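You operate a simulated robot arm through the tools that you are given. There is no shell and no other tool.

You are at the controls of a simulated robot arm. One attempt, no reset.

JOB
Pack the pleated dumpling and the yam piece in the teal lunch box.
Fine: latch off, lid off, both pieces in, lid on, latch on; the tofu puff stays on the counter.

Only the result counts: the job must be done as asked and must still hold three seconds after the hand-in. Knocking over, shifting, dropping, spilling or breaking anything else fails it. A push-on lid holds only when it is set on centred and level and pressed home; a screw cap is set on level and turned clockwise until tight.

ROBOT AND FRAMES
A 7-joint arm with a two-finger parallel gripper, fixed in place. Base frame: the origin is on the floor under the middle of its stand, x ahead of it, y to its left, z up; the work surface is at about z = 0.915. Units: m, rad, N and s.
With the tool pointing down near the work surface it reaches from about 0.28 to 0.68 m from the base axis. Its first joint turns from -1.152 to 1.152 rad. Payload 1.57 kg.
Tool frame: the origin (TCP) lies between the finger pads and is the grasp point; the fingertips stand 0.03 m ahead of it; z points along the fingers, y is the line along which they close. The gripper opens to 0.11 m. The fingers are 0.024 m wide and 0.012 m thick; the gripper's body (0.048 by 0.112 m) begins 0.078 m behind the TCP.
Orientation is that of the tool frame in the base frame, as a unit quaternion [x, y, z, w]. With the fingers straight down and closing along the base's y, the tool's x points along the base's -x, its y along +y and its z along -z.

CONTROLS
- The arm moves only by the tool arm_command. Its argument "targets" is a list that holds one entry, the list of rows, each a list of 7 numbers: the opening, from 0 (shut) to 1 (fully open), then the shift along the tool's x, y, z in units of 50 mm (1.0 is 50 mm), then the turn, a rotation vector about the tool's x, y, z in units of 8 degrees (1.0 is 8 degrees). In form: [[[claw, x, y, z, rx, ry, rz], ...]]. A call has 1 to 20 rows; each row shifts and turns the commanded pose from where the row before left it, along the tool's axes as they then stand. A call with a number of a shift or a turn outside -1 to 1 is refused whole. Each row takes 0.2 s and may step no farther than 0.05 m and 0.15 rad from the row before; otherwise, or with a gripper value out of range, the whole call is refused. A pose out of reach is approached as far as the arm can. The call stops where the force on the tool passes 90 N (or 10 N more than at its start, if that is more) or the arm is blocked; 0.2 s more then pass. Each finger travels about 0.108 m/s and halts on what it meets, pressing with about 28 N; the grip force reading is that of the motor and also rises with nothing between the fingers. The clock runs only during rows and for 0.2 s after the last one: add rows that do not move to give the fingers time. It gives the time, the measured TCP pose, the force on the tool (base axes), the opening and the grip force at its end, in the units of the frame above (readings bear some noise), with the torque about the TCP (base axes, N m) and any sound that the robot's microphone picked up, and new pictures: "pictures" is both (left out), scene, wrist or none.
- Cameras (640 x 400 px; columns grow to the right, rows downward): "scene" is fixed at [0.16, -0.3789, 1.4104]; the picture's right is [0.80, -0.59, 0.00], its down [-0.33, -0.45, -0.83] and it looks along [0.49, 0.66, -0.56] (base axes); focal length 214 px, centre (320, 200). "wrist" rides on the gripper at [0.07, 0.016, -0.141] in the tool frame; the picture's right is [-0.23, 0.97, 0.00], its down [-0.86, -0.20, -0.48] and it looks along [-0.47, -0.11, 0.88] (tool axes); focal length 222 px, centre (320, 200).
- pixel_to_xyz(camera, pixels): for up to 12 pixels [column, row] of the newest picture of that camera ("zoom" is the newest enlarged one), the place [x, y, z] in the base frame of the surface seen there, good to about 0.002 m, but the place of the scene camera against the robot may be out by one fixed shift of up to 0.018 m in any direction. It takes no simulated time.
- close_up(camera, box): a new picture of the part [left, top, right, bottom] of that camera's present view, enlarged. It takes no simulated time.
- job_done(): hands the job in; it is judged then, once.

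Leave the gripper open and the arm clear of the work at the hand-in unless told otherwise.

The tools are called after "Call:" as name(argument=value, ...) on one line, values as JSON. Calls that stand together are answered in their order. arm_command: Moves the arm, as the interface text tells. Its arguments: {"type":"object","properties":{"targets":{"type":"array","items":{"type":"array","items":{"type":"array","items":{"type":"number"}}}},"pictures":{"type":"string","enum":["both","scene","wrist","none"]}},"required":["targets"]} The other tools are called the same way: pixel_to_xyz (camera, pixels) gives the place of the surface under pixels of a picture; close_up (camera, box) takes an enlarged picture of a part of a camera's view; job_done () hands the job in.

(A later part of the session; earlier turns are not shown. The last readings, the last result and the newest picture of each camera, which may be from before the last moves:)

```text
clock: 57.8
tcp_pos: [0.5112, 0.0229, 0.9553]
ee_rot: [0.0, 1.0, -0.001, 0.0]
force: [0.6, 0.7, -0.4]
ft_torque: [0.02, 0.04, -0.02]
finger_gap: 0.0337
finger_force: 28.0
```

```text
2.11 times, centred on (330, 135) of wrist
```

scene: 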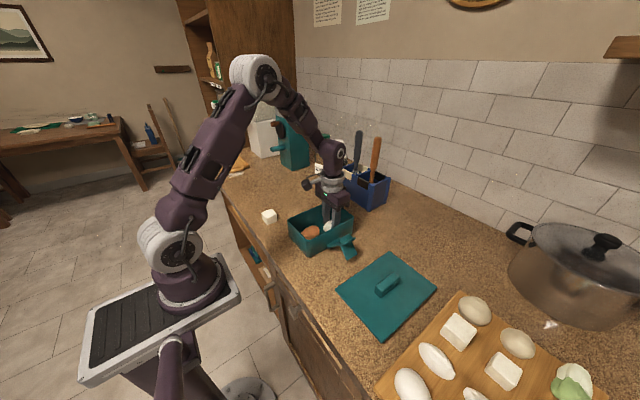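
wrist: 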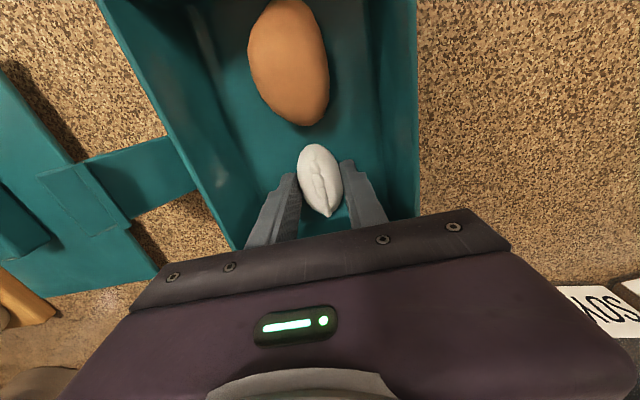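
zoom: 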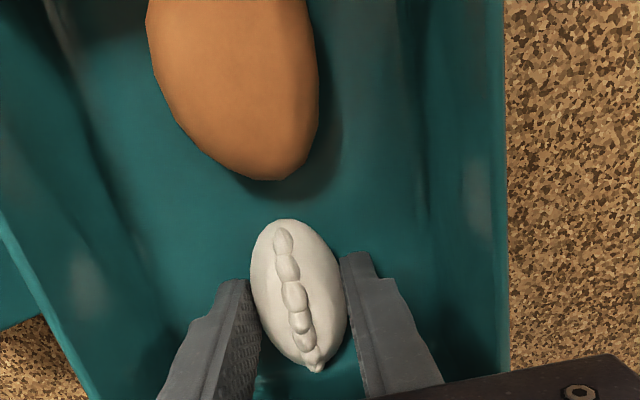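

The dumpling is within 1–2 mm of the box floor. I'll open gently and rise.

Call:
arm_command(targets=[[[0, 0, 0, 0.02, 0, 0, 0], [0.35, 0, 0, 0, 0, 0, 0], [0.42, 0, 0, 0, 0, 0, 0], [0.5, 0, 0, 0, 0, 0, 0], [0.5, 0, 0, 0, 0, 0, 0], [0.5, 0, 0, -0.3, 0, 0, 0], [0.5, 0, 0, -0.7, 0, 0, 0], [0.5, 0, 0, -0.8, 0, 0, 0], [0.5, 0, 0, -0.8, 0, 0, 0], [0.5, 0, 0, -0.4, 0, 0, 0], [0.5, 0, 0, 0, 0, 0, 0]]])

Call:
close_up(camera="wrist", box=[200, 0, 460, 190])

Call:
close_up(camera="scene", box=[255, 170, 385, 275])

```text
clock: 60.2
tcp_pos: [0.5119, 0.0227, 1.1053]
ee_rot: [0.0, 1.0, 0.0, 0.0]
force: [0.4, -0.3, -0.7]
ft_torque: [-0.04, 0.0, -0.01]
finger_gap: 0.0555
finger_force: 0.1
```

scene: 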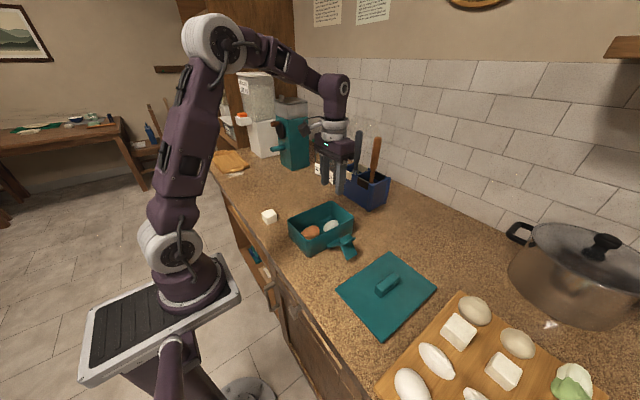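
wrist: 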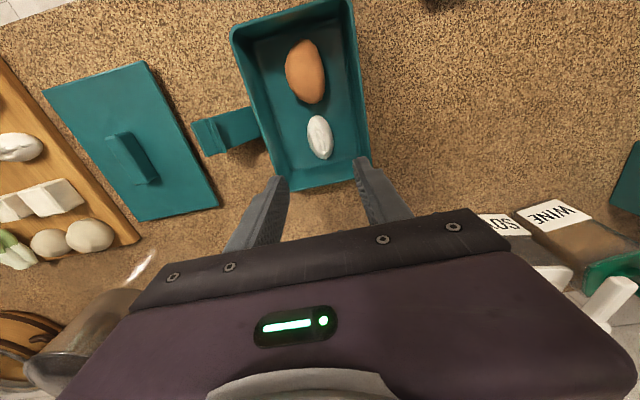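

```text
2.11 times, centred on (330, 95) of wrist
```

zoom: 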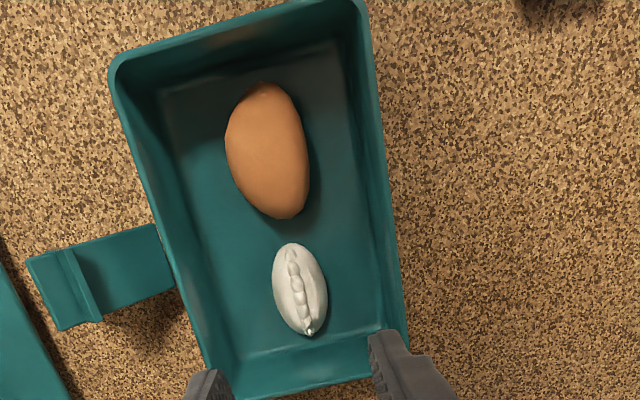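

```text
3.81 times, centred on (320, 222) of scene
```

zoom: 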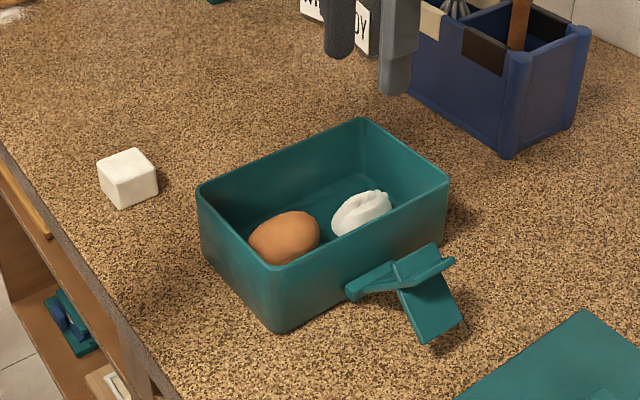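

Both pieces are in, lying low. Before fetching the lid I'll measure the box rim again to find its exact centre and yaw.

Call:
close_up(camera="wrist", box=[200, 0, 460, 190])

Call:
pixel_to_xyz(camera="zoom", pixels=[[112, 78], [118, 72], [180, 46], [260, 26], [340, 4], [368, 30], [384, 150], [397, 270], [404, 320], [130, 140], [165, 245], [200, 350]])

```text
2.11 times, centred on (330, 95) of wrist
```

zoom: 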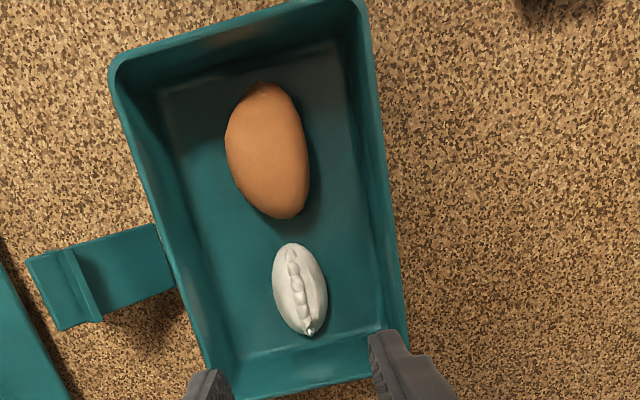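

```text
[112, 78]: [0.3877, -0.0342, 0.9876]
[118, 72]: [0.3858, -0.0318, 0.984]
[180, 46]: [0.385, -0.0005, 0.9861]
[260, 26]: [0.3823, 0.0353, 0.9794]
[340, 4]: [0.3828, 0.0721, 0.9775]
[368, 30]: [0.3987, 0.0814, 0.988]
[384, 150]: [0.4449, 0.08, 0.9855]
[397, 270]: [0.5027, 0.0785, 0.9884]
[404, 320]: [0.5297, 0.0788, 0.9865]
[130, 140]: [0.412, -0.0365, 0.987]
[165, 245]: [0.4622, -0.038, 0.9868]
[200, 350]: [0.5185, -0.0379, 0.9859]
```

The rim centre is about y≈0.021 and the near edge about x≈0.382, consistent with the box not having moved. By my commanded moves, the lid handle lies exactly (-0.036, -0.2589) m from here. I'll go there and look before gripping.

Call:
arm_command(targets=[[[0.5, 0.04, -0.4, 0, 0, 0, 0], [0.5, 0.1, -0.75, 0, 0, 0, 0], [0.5, 0.1, -0.75, 0, 0, 0, 0], [0.5, 0.12, -0.75, 0, 0, 0, 0], [0.5, 0.12, -0.75, 0, 0, 0, 0], [0.5, 0.12, -0.75, 0, 0, 0, 0], [0.5, 0.12, -0.75, 0, 0, 0, 0], [0.5, 0, -0.278, 0, 0, 0, 0], [0.5, 0, 0, 0.7, 0, 0, 0], [0.5, 0, 0, 0.8, 0, 0, 0], [0.5, 0, 0, 0, 0, 0, 0]]])

Call:
close_up(camera="wrist", box=[180, 60, 460, 240])

```text
clock: 62.6
tcp_pos: [0.4746, -0.234, 1.0294]
ee_rot: [0.0, 1.0, -0.001, 0.0]
force: [0.2, 0.1, 0.4]
ft_torque: [0.01, 0.01, 0.01]
finger_gap: 0.055
finger_force: 0.1
```

scene: 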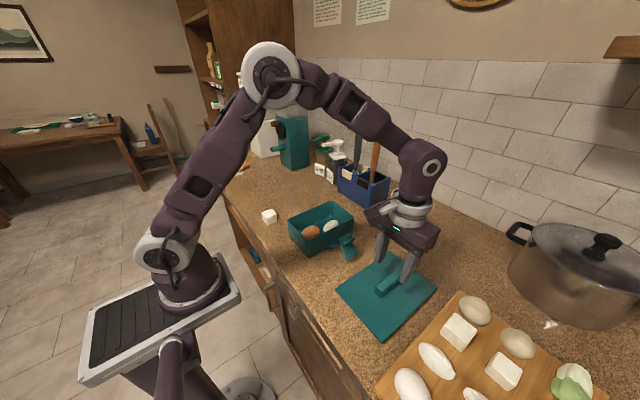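
wrist: 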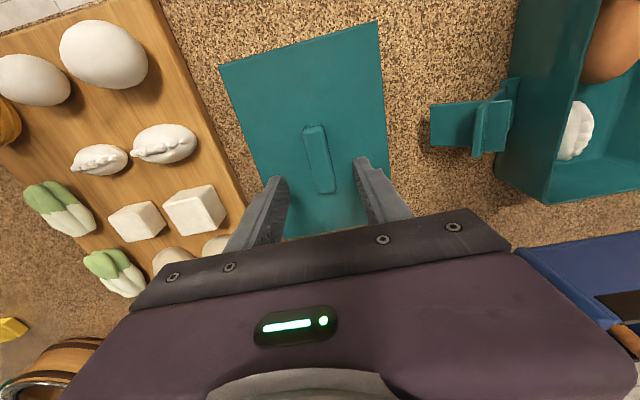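

```text
2.22 times, centred on (320, 150) of wrist
```

zoom: 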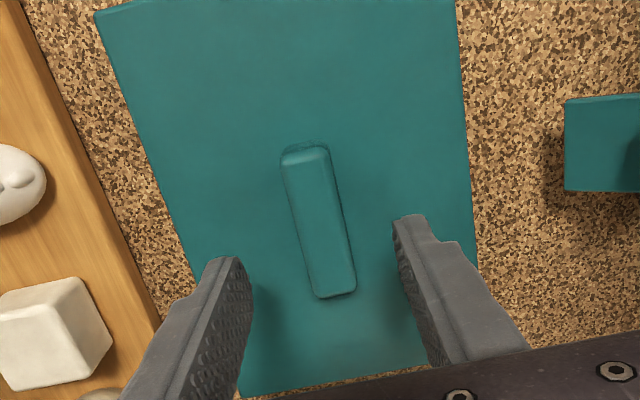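

The fingers straddle the handle as planned. I'll descend to z≈0.968 and grip.

Call:
arm_command(targets=[[[0.5, 0, 0, 0.6, 0, 0, 0], [0.5, 0, 0, 0.4, 0, 0, 0], [0.5, 0, 0, 0.22, 0, 0, 0], [0.5, 0, 0, 0, 0, 0, 0], [0.3, 0, 0, 0, 0, 0, 0], [0, 0, 0, 0, 0, 0, 0], [0, 0, 0, 0, 0, 0, 0], [0, 0, 0, 0, 0, 0, 0]]], pictures="wrist")

```text
clock: 64.4
tcp_pos: [0.4748, -0.2349, 0.9681]
ee_rot: [0.0, 1.0, 0.0, 0.001]
force: [0.1, 0.0, 0.6]
ft_torque: [0.0, 0.01, 0.01]
finger_gap: 0.0212
finger_force: 27.8
```

wrist: 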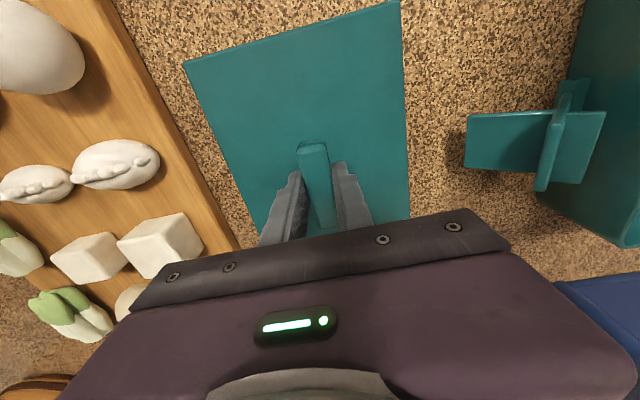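

I hold the handle (gap 21 mm, same as before). I'll lift slowly, then carry the lid back by exactly the reverse displacement and stop above the box.

Call:
arm_command(targets=[[[0, 0, 0, -0.1, 0, 0, 0], [0, 0, 0, -0.3, 0, 0, 0], [0, 0, 0, -0.7, 0, 0, 0], [0, 0, 0, -0.8, 0, 0, 0], [0, 0, 0, -0.8, 0, 0, 0], [0, 0, 0, -0.5, 0, 0, 0], [0, 0.02, 0.4, 0, 0, 0, 0], [0, 0.02, 0.8, 0, 0, 0, 0], [0, 0.02, 0.8, 0, 0, 0, 0], [0, 0.02, 0.8, 0, 0, 0, 0], [0, 0.02, 0.8, 0, 0, 0, 0], [0, 0.02, 0.8, 0, 0, 0, 0], [0, 0, 0.58, 0, 0, 0, 0], [0, 0, 0.2, 0, 0, 0, 0], [0, 0, 0, 0, 0, 0, 0], [0, 0, 0, 0.6, 0, 0, 0], [0, 0, 0, 0.6, 0, 0, 0], [0, 0, 0, 0.3, 0, 0, 0], [0, 0, 0, 0, 0, 0, 0]]])

Call:
close_up(camera="scene", box=[265, 170, 385, 265])

Call:
close_up(camera="wrist", box=[160, 0, 460, 230])

```text
clock: 68.4
tcp_pos: [0.4687, 0.0237, 1.0542]
ee_rot: [0.0, 1.0, 0.0, 0.0]
force: [0.4, -0.3, -2.1]
ft_torque: [0.02, -0.02, -0.02]
finger_gap: 0.0217
finger_force: 28.0
```

scene: 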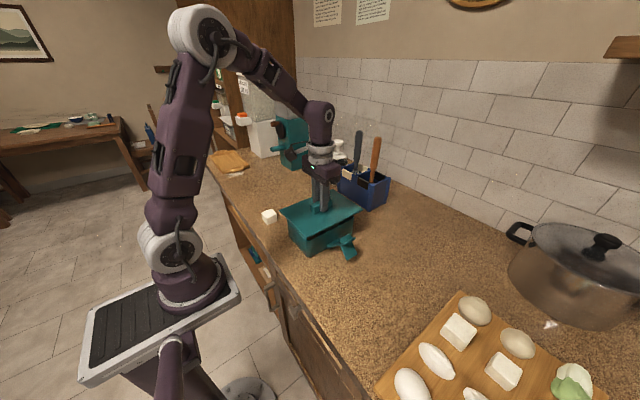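
wrist: 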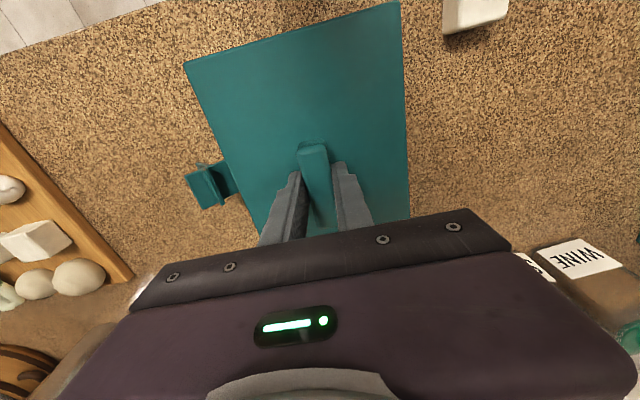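

```text
4.21 times, centred on (325, 218) of scene
```

zoom: 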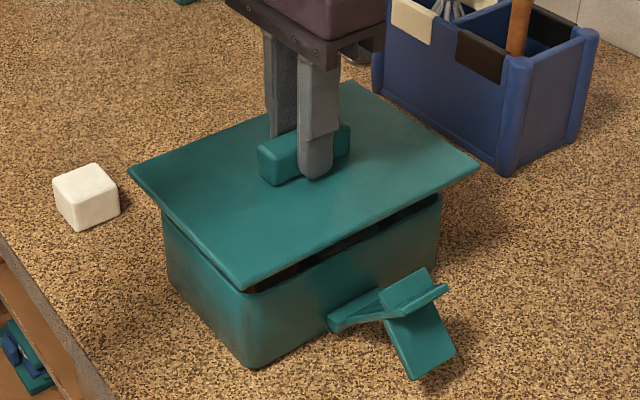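

```text
1.74 times, centred on (310, 115) of wrist
```

zoom: 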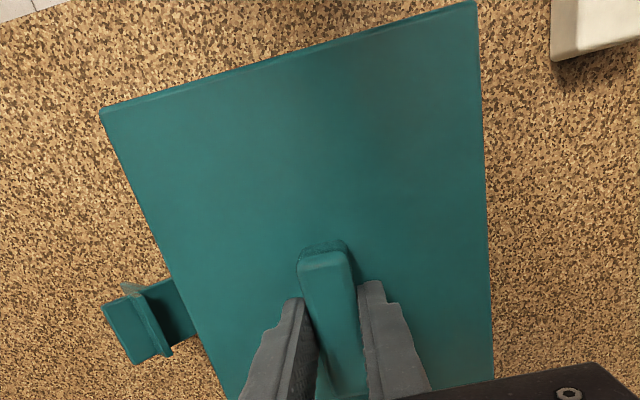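

The lid hovers 24 mm above home, at the same x,y as when I took it off. I'll lower slowly to about 5 mm above seated and check forces.

Call:
arm_command(targets=[[[0, 0, 0, 0.1, 0, 0, 0], [0, 0, 0, 0.1, 0, 0, 0], [0, 0, 0, 0.08, 0, 0, 0], [0, 0, 0, 0.06, 0, 0, 0], [0, 0, 0, 0.05, 0, 0, 0], [0, 0, 0, 0, 0, 0, 0]]])

Call:
close_up(camera="scene", box=[265, 170, 385, 265])

```text
clock: 69.8
tcp_pos: [0.4682, 0.0242, 1.0347]
ee_rot: [0.0, 1.0, 0.0, -0.001]
force: [0.3, 0.2, -0.9]
ft_torque: [-0.02, -0.01, -0.02]
finger_gap: 0.0209
finger_force: 27.8
```

scene: 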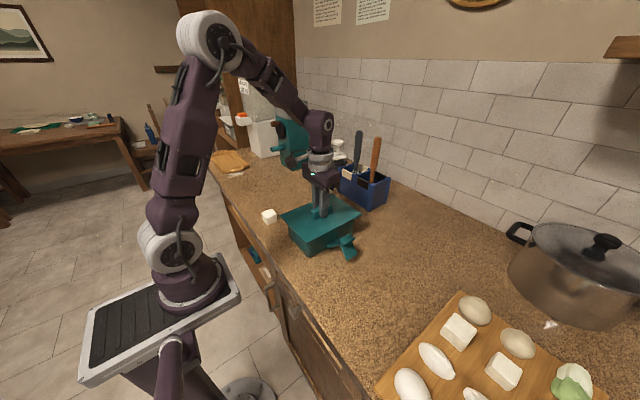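
wrist: 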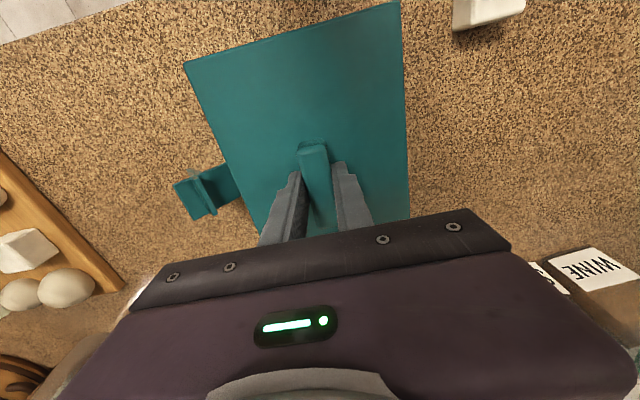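

```text
4.21 times, centred on (325, 218) of scene
```

zoom: 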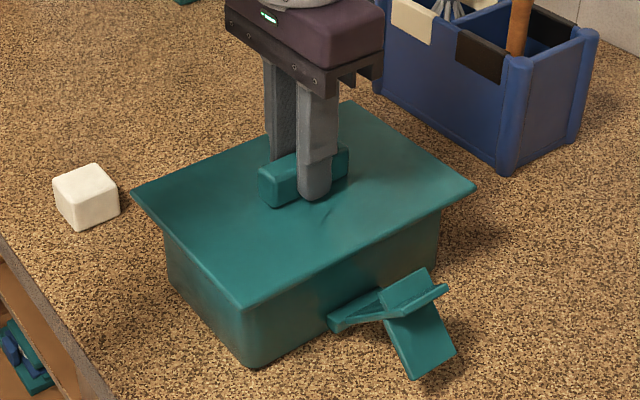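

The lid's plug has entered the rim with no resistance. I'll lower the last millimetres in small steps.

Call:
arm_command(targets=[[[0, 0, 0, 0.03, 0, 0, 0], [0, 0, 0, 0.03, 0, 0, 0], [0, 0, 0, 0.02, 0, 0, 0], [0, 0, 0, 0, 0, 0, 0]]], pictures="none")

```text
clock: 70.8
tcp_pos: [0.4689, 0.0241, 1.0314]
ee_rot: [0.0, 1.0, 0.001, 0.0]
force: [-2.3, 0.7, -0.3]
ft_torque: [0.01, 0.02, -0.01]
finger_gap: 0.0213
finger_force: 28.3
```

Call:
arm_command(targets=[[[0, 0, 0, 0.02, 0, 0, 0], [0, 0, 0, 0.02, 0, 0, 0], [0, 0, 0, 0, 0, 0, 0]]], pictures="none")

```text
clock: 71.6
tcp_pos: [0.4687, 0.0237, 1.029]
ee_rot: [0.0, 1.0, 0.0, 0.0]
force: [-2.0, -0.2, 3.8]
ft_torque: [-0.01, 0.01, -0.04]
finger_gap: 0.0215
finger_force: 28.3
```

The force rises at z≈1.029, the seated height. I'll press a little more to make sure it's home.

Call:
arm_command(targets=[[[0, 0, 0, 0.02, 0, 0, 0], [0, 0, 0, 0.02, 0, 0, 0], [0, 0, 0, 0, 0, 0, 0]]], pictures="scene")

Call:
close_up(camera="scene", box=[265, 170, 385, 265])

```text
clock: 72.4
tcp_pos: [0.4694, 0.0246, 1.0273]
ee_rot: [0.0, 1.0, -0.001, 0.0]
force: [-0.4, 0.5, 20.2]
ft_torque: [0.05, -0.05, 0.03]
finger_gap: 0.0215
finger_force: 28.6
```

scene: 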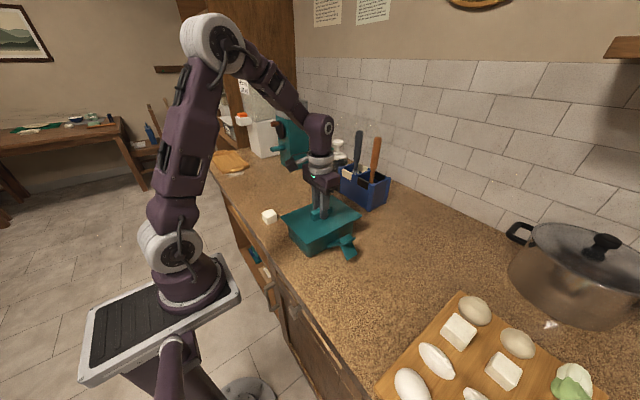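

```text
4.21 times, centred on (325, 218) of scene
```

zoom: 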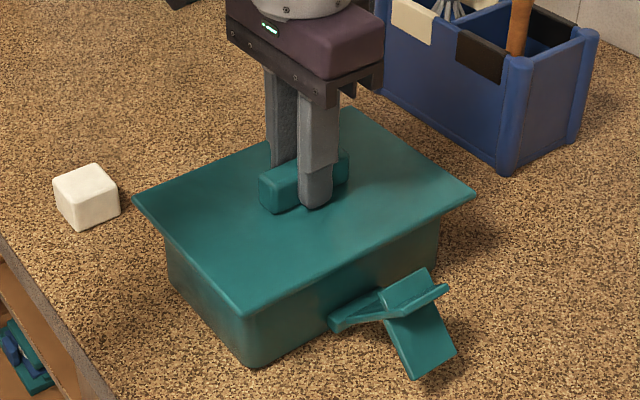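

20 N press: the lid is seated and level. I'll relieve the force, open, rise, and inspect the lid's fit.

Call:
arm_command(targets=[[[0, 0, 0, -0.03, 0, 0, 0], [0, 0, 0, 0, 0, 0, 0], [0.3, 0, 0, 0, 0, 0, 0], [0.5, 0, 0, 0, 0, 0, 0], [0.5, 0, 0, 0, 0, 0, 0], [0.5, 0, 0, -0.3, 0, 0, 0], [0.5, 0, 0, -0.7, 0, 0, 0], [0.5, 0, 0, -0.8, 0, 0, 0], [0.5, 0, 0, -0.8, 0, 0, 0], [0.5, 0, 0, 0, 0, 0, 0]]])

Call:
close_up(camera="scene", box=[265, 170, 385, 265])

Call:
close_up(camera="wrist", box=[200, 40, 420, 200])

```text
clock: 74.6
tcp_pos: [0.4694, 0.0242, 1.1579]
ee_rot: [0.0, 1.0, -0.001, 0.0]
force: [-0.3, 0.3, -0.7]
ft_torque: [0.01, 0.01, -0.02]
finger_gap: 0.0551
finger_force: 0.0
```

scene: 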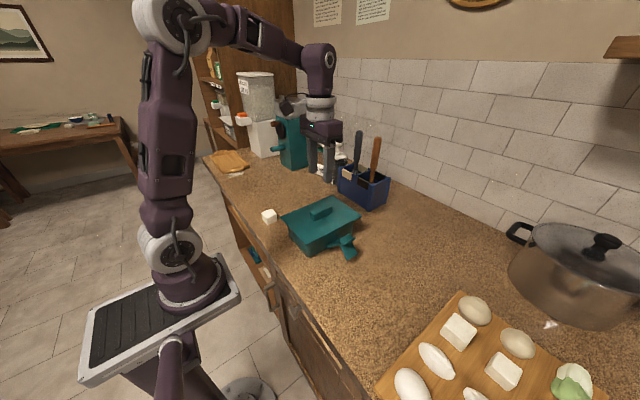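
wrist: 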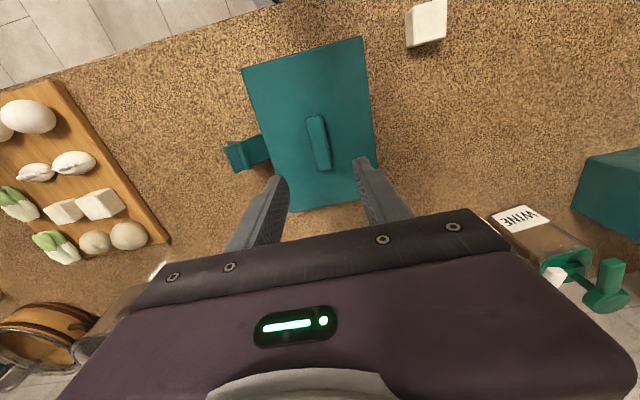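

```text
4.21 times, centred on (325, 218) of scene
```

zoom: 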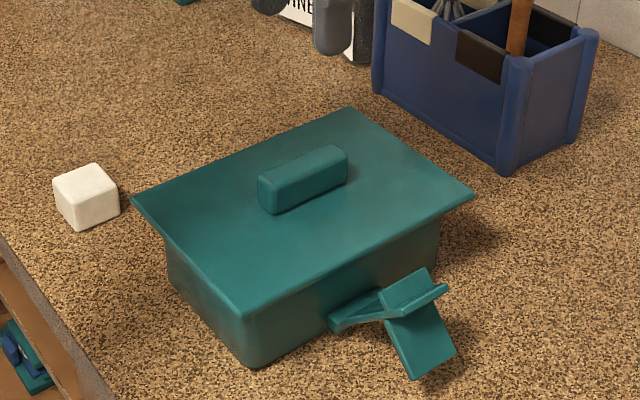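

```text
2.50 times, centred on (310, 120) of wrist
```

zoom: 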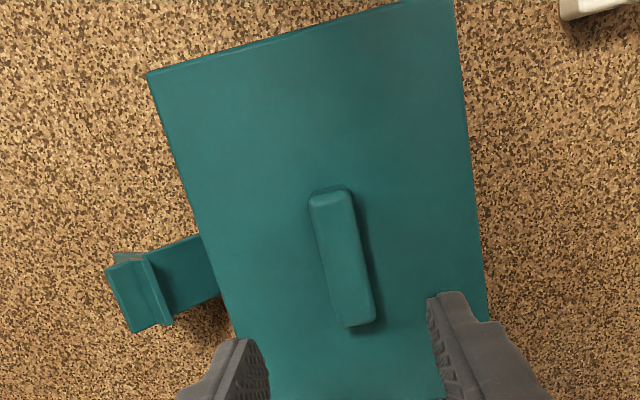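

Call:
pixel_to_xyz(camera="zoom", pixels=[[152, 78], [450, 4], [484, 285], [260, 370], [300, 60], [200, 220], [470, 150], [342, 255], [400, 350], [120, 265], [150, 260], [185, 270]])

```text
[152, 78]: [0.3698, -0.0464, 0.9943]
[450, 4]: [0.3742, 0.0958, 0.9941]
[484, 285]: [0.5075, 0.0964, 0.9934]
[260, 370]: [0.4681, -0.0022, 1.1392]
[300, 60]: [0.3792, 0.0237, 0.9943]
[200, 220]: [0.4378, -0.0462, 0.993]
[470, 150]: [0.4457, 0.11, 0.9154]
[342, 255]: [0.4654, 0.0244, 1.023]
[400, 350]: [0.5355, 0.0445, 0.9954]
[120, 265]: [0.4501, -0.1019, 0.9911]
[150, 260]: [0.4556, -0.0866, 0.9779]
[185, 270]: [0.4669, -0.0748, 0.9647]
```

The lid is level (z≈0.994 at all points) and centred. Next is the latch. From the open and closed poses the hinge works out at about y≈-0.0585, z≈0.940. My plan is to tilt the tool 45°, put the closed fingertips in the notch between the flap's upper plate and its tab, then swing up and in around the hinge. First I'll move aside and turn.

Call:
arm_command(targets=[[[0.3, 0.028, -0.4, 0, 0, 0, 0], [0.3, 0, -0.8, 0, 0, 0, 0], [0, 0, -0.8, 0, 0, 0, 0], [0, 0, -0.8, 0, 0, 0, 0], [0, 0, -0.8, 0, 0, 0, 0], [0, 0, -0.6, 0, 0, 0, 0], [0, 0, 0, 0, 0, 0, -1], [0, 0, 0, 0, 0, 0, -1], [0, 0, 0, 0, 0, 0, -1], [0, 0, 0, 0, 0, 0, -1], [0, 0, 0, 0, 0, 0, -1], [0, 0, 0, 0, 0, 0, -1], [0, 0, 0, 0, 0, 0, -1], [0, 0, 0, 0, 0, 0, -1], [0, 0, 0, 0, 0, 0, -1], [0, 0, 0, 0, 0, 0, -1], [0, 0, 0, 0, 0, 0, -1], [0, 0, 0, 0, 0, 0, -0.25], [0, 0, 0, 0, 0, 0, 0]]], pictures="none")

```text
clock: 78.6
tcp_pos: [0.4674, -0.185, 1.1569]
ee_rot: [0.708, -0.707, 0.0, 0.001]
force: [0.3, -0.4, 0.3]
ft_torque: [-0.01, -0.04, 0.02]
finger_gap: 0.0
finger_force: 21.6
```

Oriented and closed. I'll begin tilting, and in the first row combine a shift with the turn so I can see which axes a combined row uses.

Call:
arm_command(targets=[[[0, 0.8, 0, 0, 0, -1, 0], [0, 0, 0, 0, 0, 0, 0], [0, 0, 0, 0, 0, 0, 0]]], pictures="none")

```text
clock: 79.4
tcp_pos: [0.4672, -0.225, 1.1576]
ee_rot: [0.705, -0.705, -0.05, -0.049]
force: [0.4, 0.3, 0.0]
ft_torque: [-0.03, 0.04, 0.01]
finger_gap: 0.0
finger_force: 20.8
```

The shift uses the axes before the turn, as I assumed. I'll finish the tilt to 45° and move to the pre-approach point at about (0.467, -0.180, 1.026).

Call:
arm_command(targets=[[[0, 0, 0, 0, 0, -1, 0], [0, 0, 0, 0, 0, -1, 0], [0, 0, 0, 0, 0, -1, 0], [0, 0, 0, 0, 0, -1, 0], [0, 0, 0, 0, 0, -0.625, 0], [0, 0.408, 0, 0.832, 0, 0, 0], [0, 0.408, 0, 0.832, 0, 0, 0], [0, 0.408, 0, 0.832, 0, 0, 0], [0, 0, 0, 0, 0, 0, 0]]])

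Call:
close_up(camera="wrist", box=[230, 90, 410, 220])

Call:
close_up(camera="scene", box=[300, 200, 400, 275])

```text
clock: 81.4
tcp_pos: [0.4686, -0.1794, 1.0228]
ee_rot: [0.653, -0.653, -0.271, -0.27]
force: [-0.6, -0.4, 0.5]
ft_torque: [0.0, -0.01, 0.03]
finger_gap: 0.0
finger_force: 21.0
out of reach, approached as far as the arm can: row 5
```

scene: 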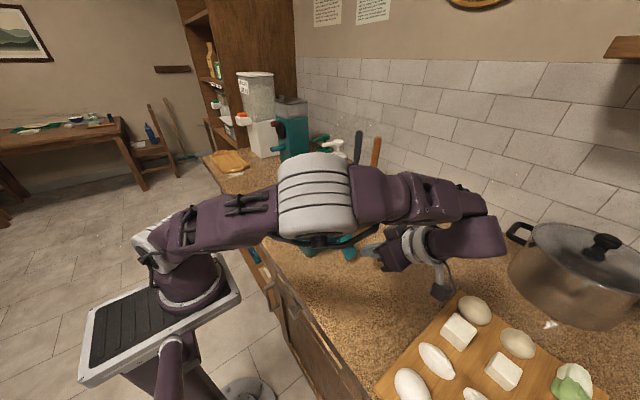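
wrist: 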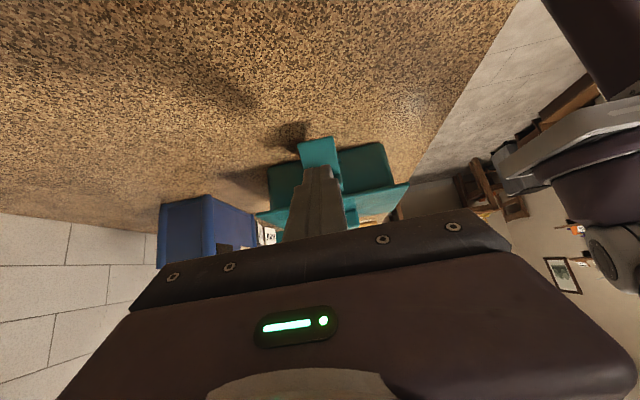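

```text
3.08 times, centred on (320, 155) of wrist
```

zoom: 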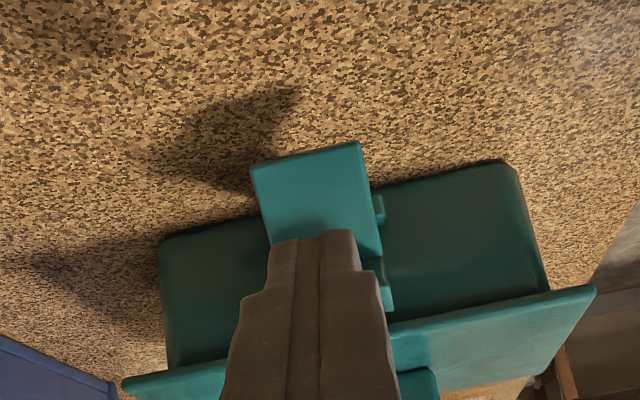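

```text
5.33 times, centred on (350, 238) of scene
```

zoom: 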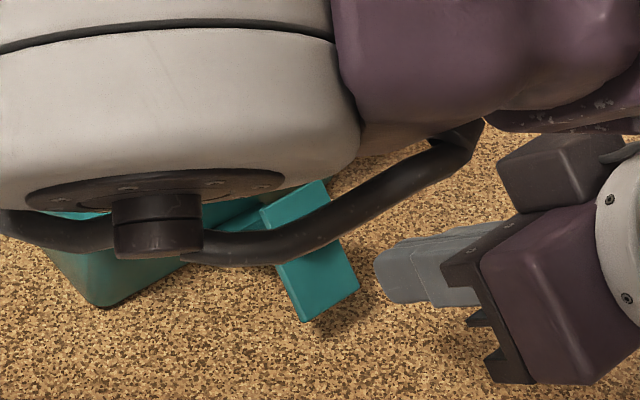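

The tilt is now exactly 45° (one intermediate pose was briefly limited, but the end pose is good). The fingertips line up with the notch above the tab. I'll advance about 57 mm along the tool into the notch, keeping ~8 mm off the plate.

Call:
arm_command(targets=[[[0, -0.02, 0.01, 0.5, 0, 0, 0], [0, -0.02, 0, 0.4, 0, 0, 0], [0, -0.01, 0, 0.24, 0, 0, 0], [0, 0, 0, 0, 0, 0, 0]]])

Call:
close_up(camera="wrist", box=[230, 90, 410, 220])

Call:
close_up(camera="scene", box=[300, 200, 400, 275])

```text
clock: 82.4
tcp_pos: [0.4669, -0.1371, 0.9835]
ee_rot: [0.654, -0.653, -0.272, -0.271]
force: [-0.3, -0.2, 0.1]
ft_torque: [-0.03, 0.01, 0.01]
finger_gap: 0.0
finger_force: 20.3
```

scene: 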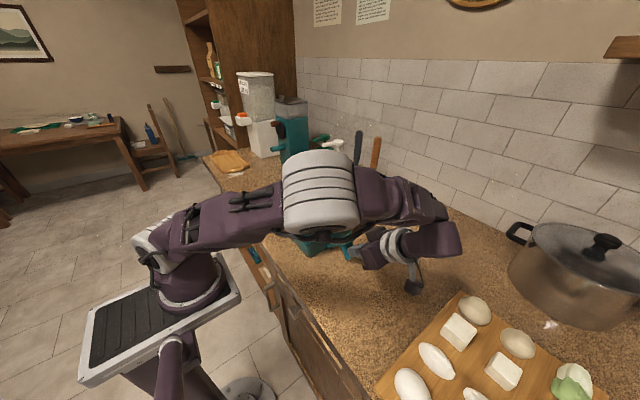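
wrist: 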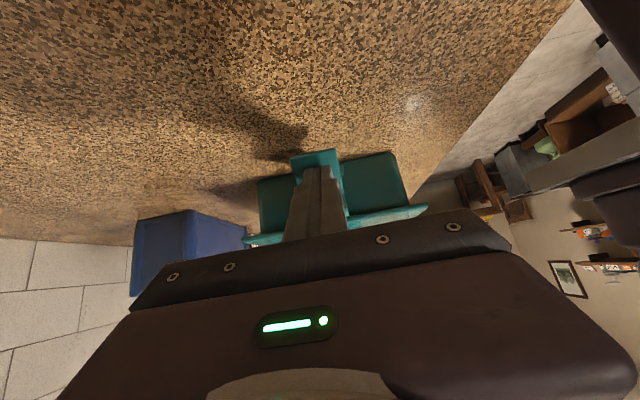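

```text
3.08 times, centred on (320, 155) of wrist
```

zoom: 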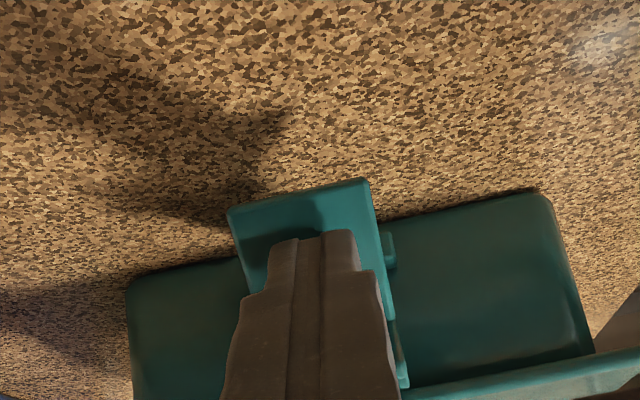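

```text
5.33 times, centred on (350, 238) of scene
```

zoom: 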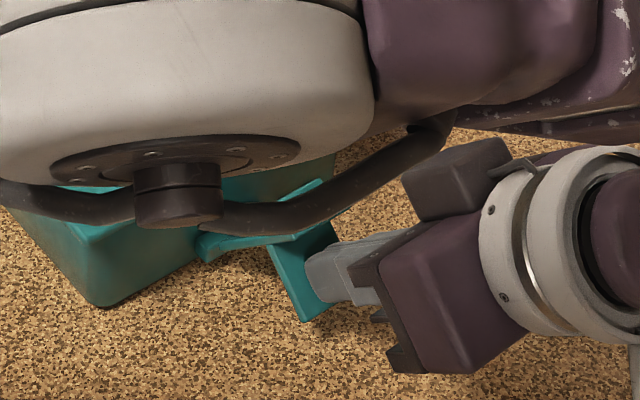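

The fingertips are in the notch just above the tab. I'll lift 8 mm against the plate, then take two swing steps about the hinge and check.

Call:
arm_command(targets=[[[0, -0.16, 0, 0, 0, 0, 0], [0, -0.245, 0, -0.026, 0, 1, 0], [0, -0.245, 0, -0.026, 0, 1, 0], [0, 0, 0, 0, 0, 0, 0]]])

Call:
close_up(camera="wrist", box=[230, 90, 410, 220])

Call:
close_up(camera="scene", box=[300, 200, 400, 275])

```text
clock: 83.4
tcp_pos: [0.4671, -0.1132, 1.0091]
ee_rot: [0.685, -0.685, -0.176, -0.176]
force: [-0.4, -0.5, 0.0]
ft_torque: [0.0, 0.01, -0.03]
finger_gap: 0.0002
finger_force: 21.4
```

scene: 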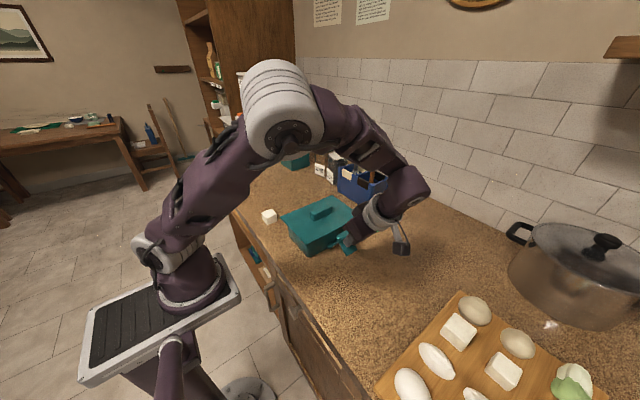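
wrist: 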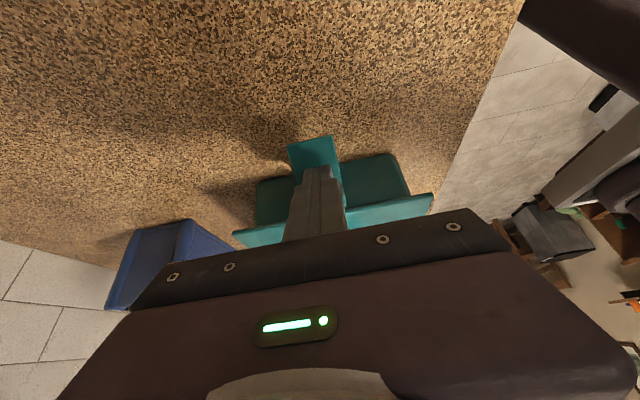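

```text
3.08 times, centred on (320, 155) of wrist
```

zoom: 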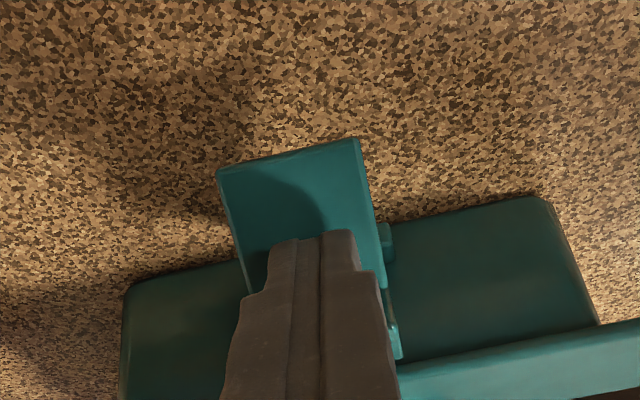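

```text
5.33 times, centred on (350, 238) of scene
```

zoom: 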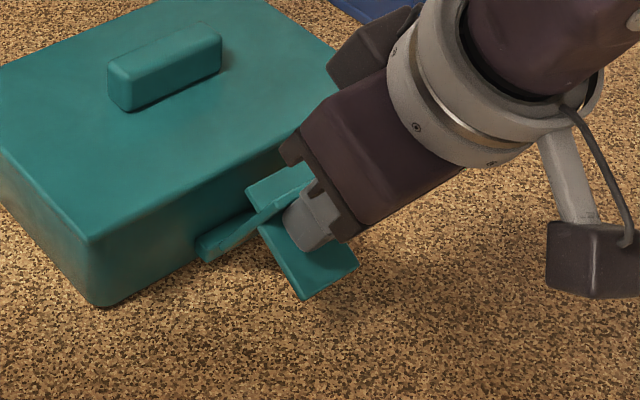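

The flap is following the fingers up with negligible force. I'll take two more swing steps.

Call:
arm_command(targets=[[[0, -0.245, 0, -0.026, 0, 1, 0], [0, -0.245, 0, -0.026, 0, 1, 0], [0, 0, 0, 0, 0, 0, 0]]])

Call:
close_up(camera="wrist", box=[230, 90, 410, 220])

Call:
close_up(camera="scene", box=[300, 200, 400, 275])

```text
clock: 84.2
tcp_pos: [0.4671, -0.0947, 1.0201]
ee_rot: [0.703, -0.702, -0.08, -0.08]
force: [0.5, -0.1, 0.0]
ft_torque: [0.0, -0.03, 0.0]
finger_gap: 0.0001
finger_force: 21.1
```

scene: 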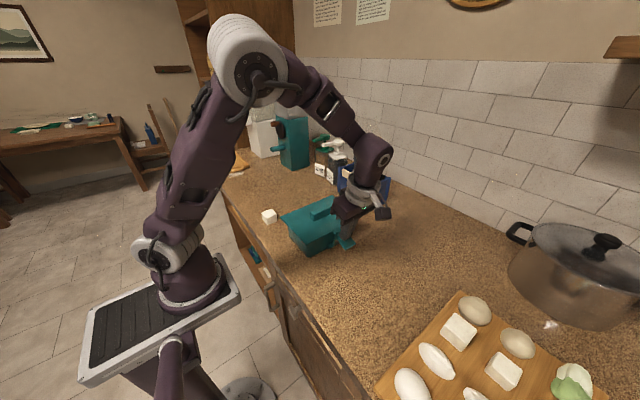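
wrist: 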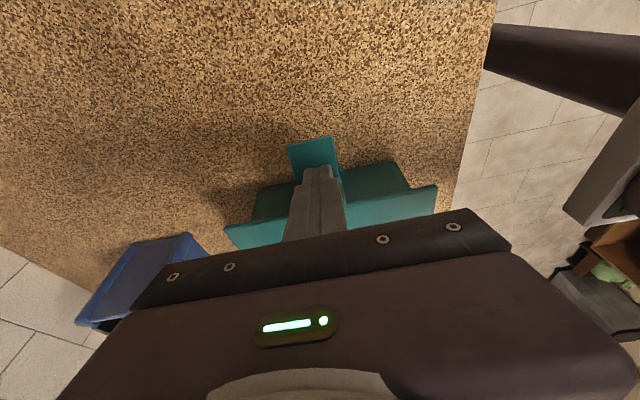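

```text
3.08 times, centred on (320, 155) of wrist
```

zoom: 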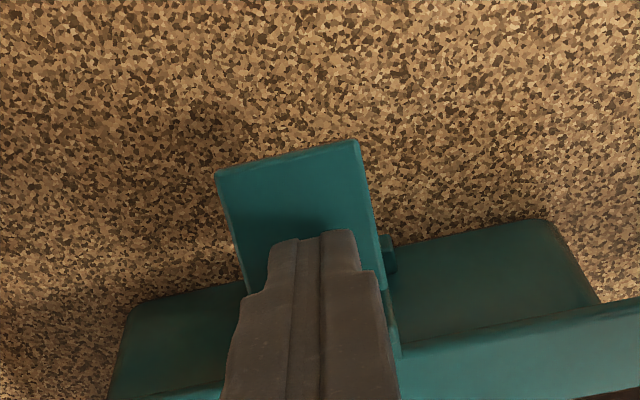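

```text
5.33 times, centred on (350, 238) of scene
```

zoom: 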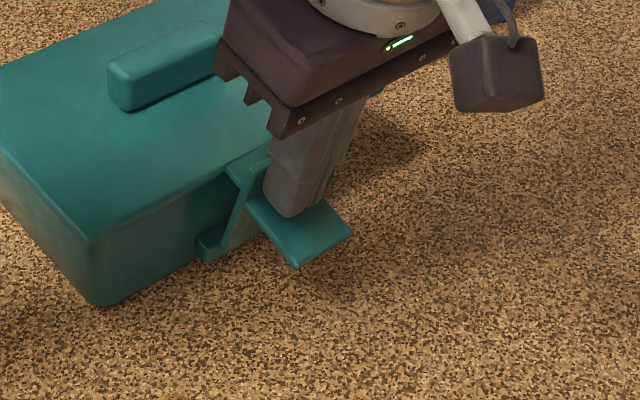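

The flap stands about 13° from upright. I'll take another 8° step and watch for the hook meeting the lid.

Call:
arm_command(targets=[[[0, -0.12, 0, -0.013, 0, 0.5, 0], [0, -0.12, 0, -0.013, 0, 0.5, 0], [0, 0, 0, 0, 0, 0, 0]]])

Call:
close_up(camera="scene", box=[300, 200, 400, 275])

```text
clock: 85.0
tcp_pos: [0.4667, -0.0824, 1.025]
ee_rot: [0.707, -0.706, -0.031, -0.031]
force: [0.4, 0.3, 0.3]
ft_torque: [-0.02, 0.02, 0.0]
finger_gap: 0.0
finger_force: 21.0
```

scene: 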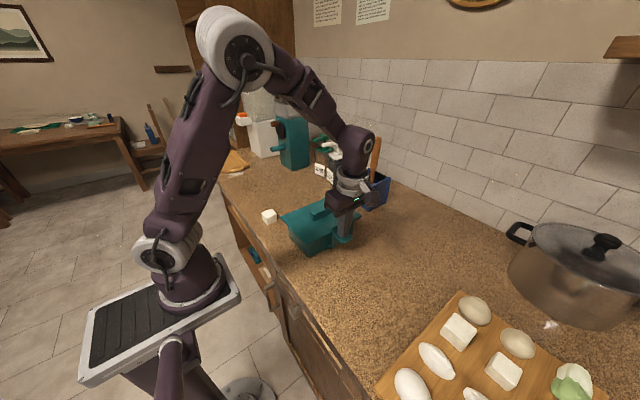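
wrist: 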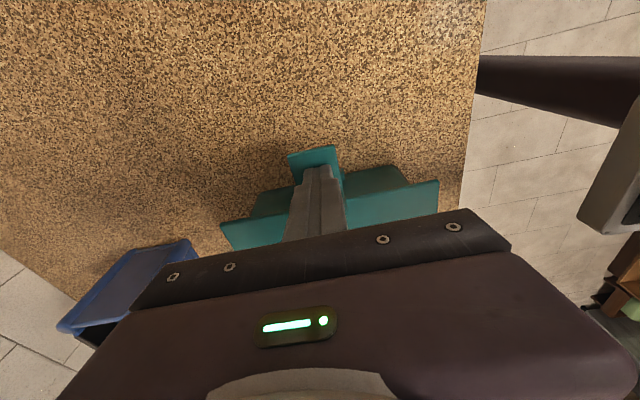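

```text
5.33 times, centred on (350, 238) of scene
```

zoom: 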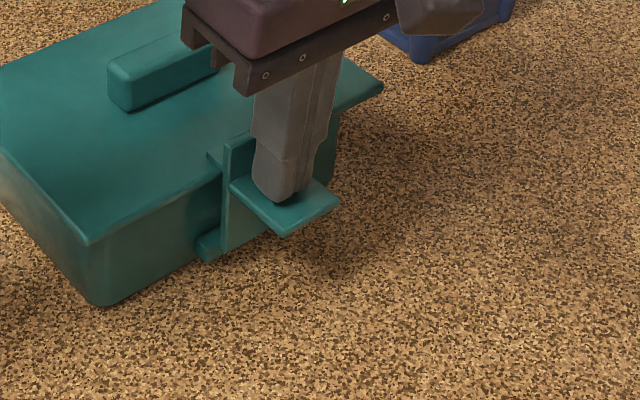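

The flap is nearly upright and the hook is coming over the lid edge. I'll take the last ~5° in small steps and watch the force.

Call:
arm_command(targets=[[[0, -0.08, 0, -0.006, 0, 0.31, 0], [0, -0.08, 0, -0.006, 0, 0.31, 0], [0, 0, 0, 0, 0, 0, 0]]])

Call:
close_up(camera="scene", box=[310, 205, 380, 258])

```text
clock: 85.8
tcp_pos: [0.467, -0.0743, 1.0263]
ee_rot: [-0.707, 0.707, 0.0, 0.001]
force: [0.1, 0.0, 0.0]
ft_torque: [-0.03, 0.0, 0.02]
finger_gap: 0.0001
finger_force: 21.3
```

scene: 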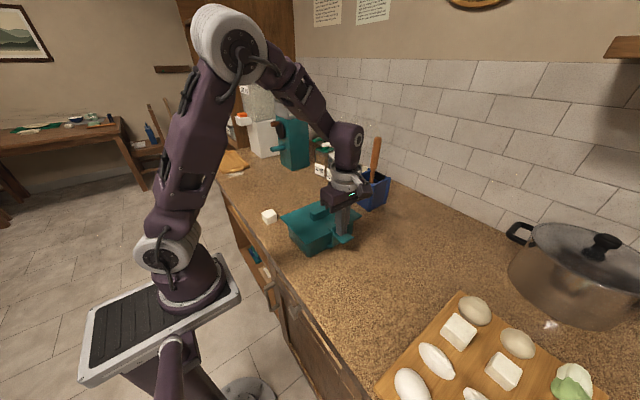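
wrist: 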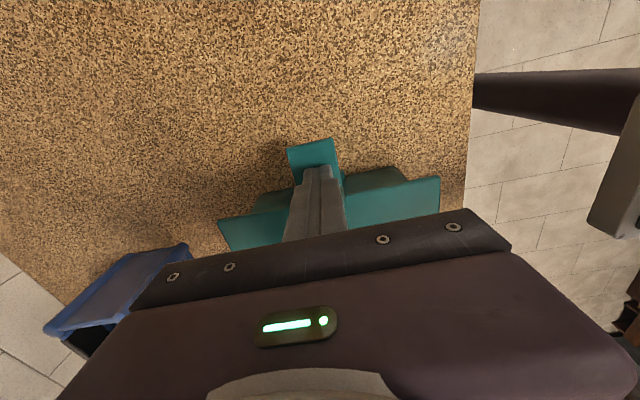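

```text
7.55 times, centred on (345, 232) of scene
```

zoom: 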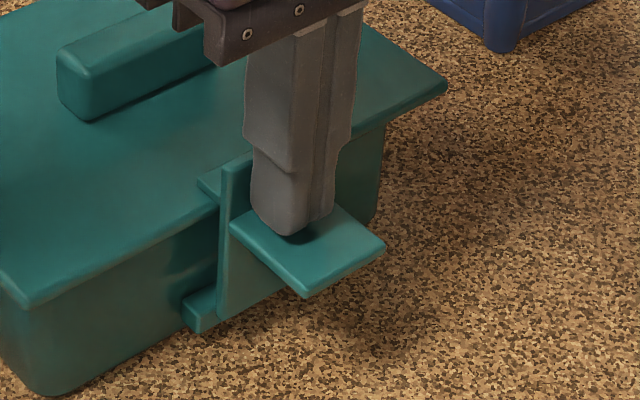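

The tool is vertical and the flap nearly so, still with no force. I'll press +y in 1 mm steps until I feel the stop or the latch catches.

Call:
arm_command(targets=[[[0, -0.02, 0, 0, 0, 0, 0], [0, -0.02, 0, 0, 0, 0, 0], [0, 0, 0, 0, 0, 0, 0]]], pictures="none")

```text
clock: 86.6
tcp_pos: [0.4681, -0.0716, 1.0258]
ee_rot: [0.707, -0.707, 0.0, -0.001]
force: [0.3, 0.2, 0.2]
ft_torque: [-0.01, 0.0, 0.0]
finger_gap: 0.0
finger_force: 21.3
```

Call:
arm_command(targets=[[[0, -0.02, 0, 0, 0, 0, 0], [0, -0.02, 0, 0, 0, 0, 0], [0, 0, 0, 0, 0, 0, 0]]])

Call:
close_up(camera="scene", box=[310, 205, 380, 258])

Call:
close_up(camera="wrist", box=[230, 110, 410, 230])

```text
clock: 87.4
tcp_pos: [0.4671, -0.0708, 1.0262]
ee_rot: [-0.707, 0.708, 0.0, 0.0]
force: [-0.3, -3.1, 0.0]
ft_torque: [-0.08, 0.0, 0.02]
finger_gap: 0.0002
finger_force: 21.6
```

scene: 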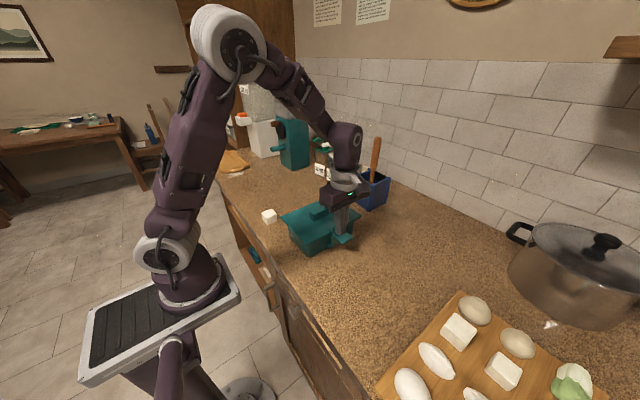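
wrist: 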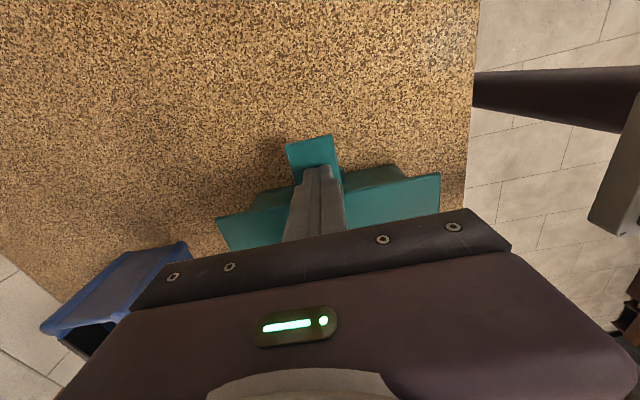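

```text
7.55 times, centred on (345, 232) of scene
```

zoom: 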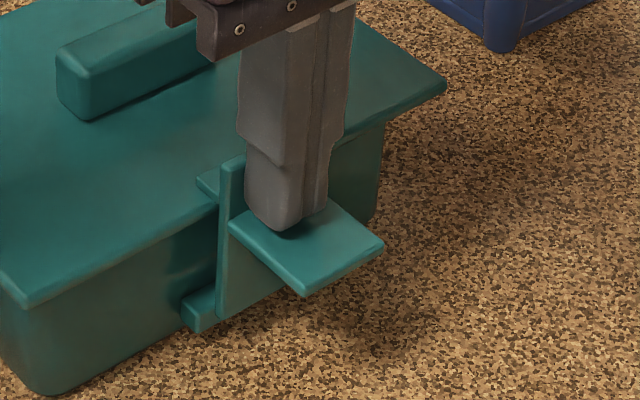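

```text
3.33 times, centred on (320, 170) of wrist
```

zoom: 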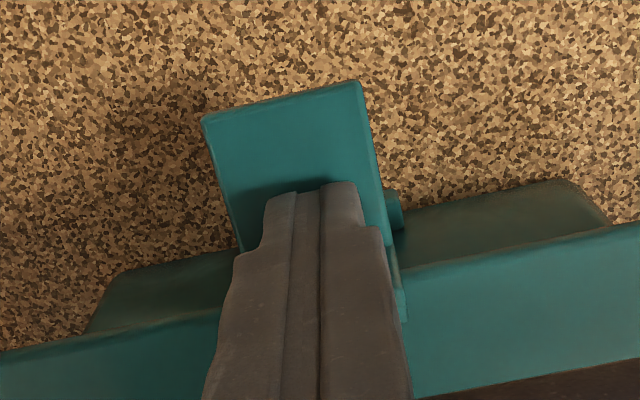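

Contact at 3 N, and the tab corners match the original closed picture within a pixel. I'll press slightly more to be sure it's fully home.

Call:
arm_command(targets=[[[0, -0.02, 0, 0, 0, 0, 0], [0, 0, 0, 0, 0, 0, 0]]], pictures="none")

```text
clock: 88.0
tcp_pos: [0.4664, -0.069, 1.0252]
ee_rot: [0.707, -0.707, 0.0, 0.0]
force: [0.2, -2.2, 1.1]
ft_torque: [-0.07, 0.01, -0.01]
finger_gap: 0.0
finger_force: 21.3
```

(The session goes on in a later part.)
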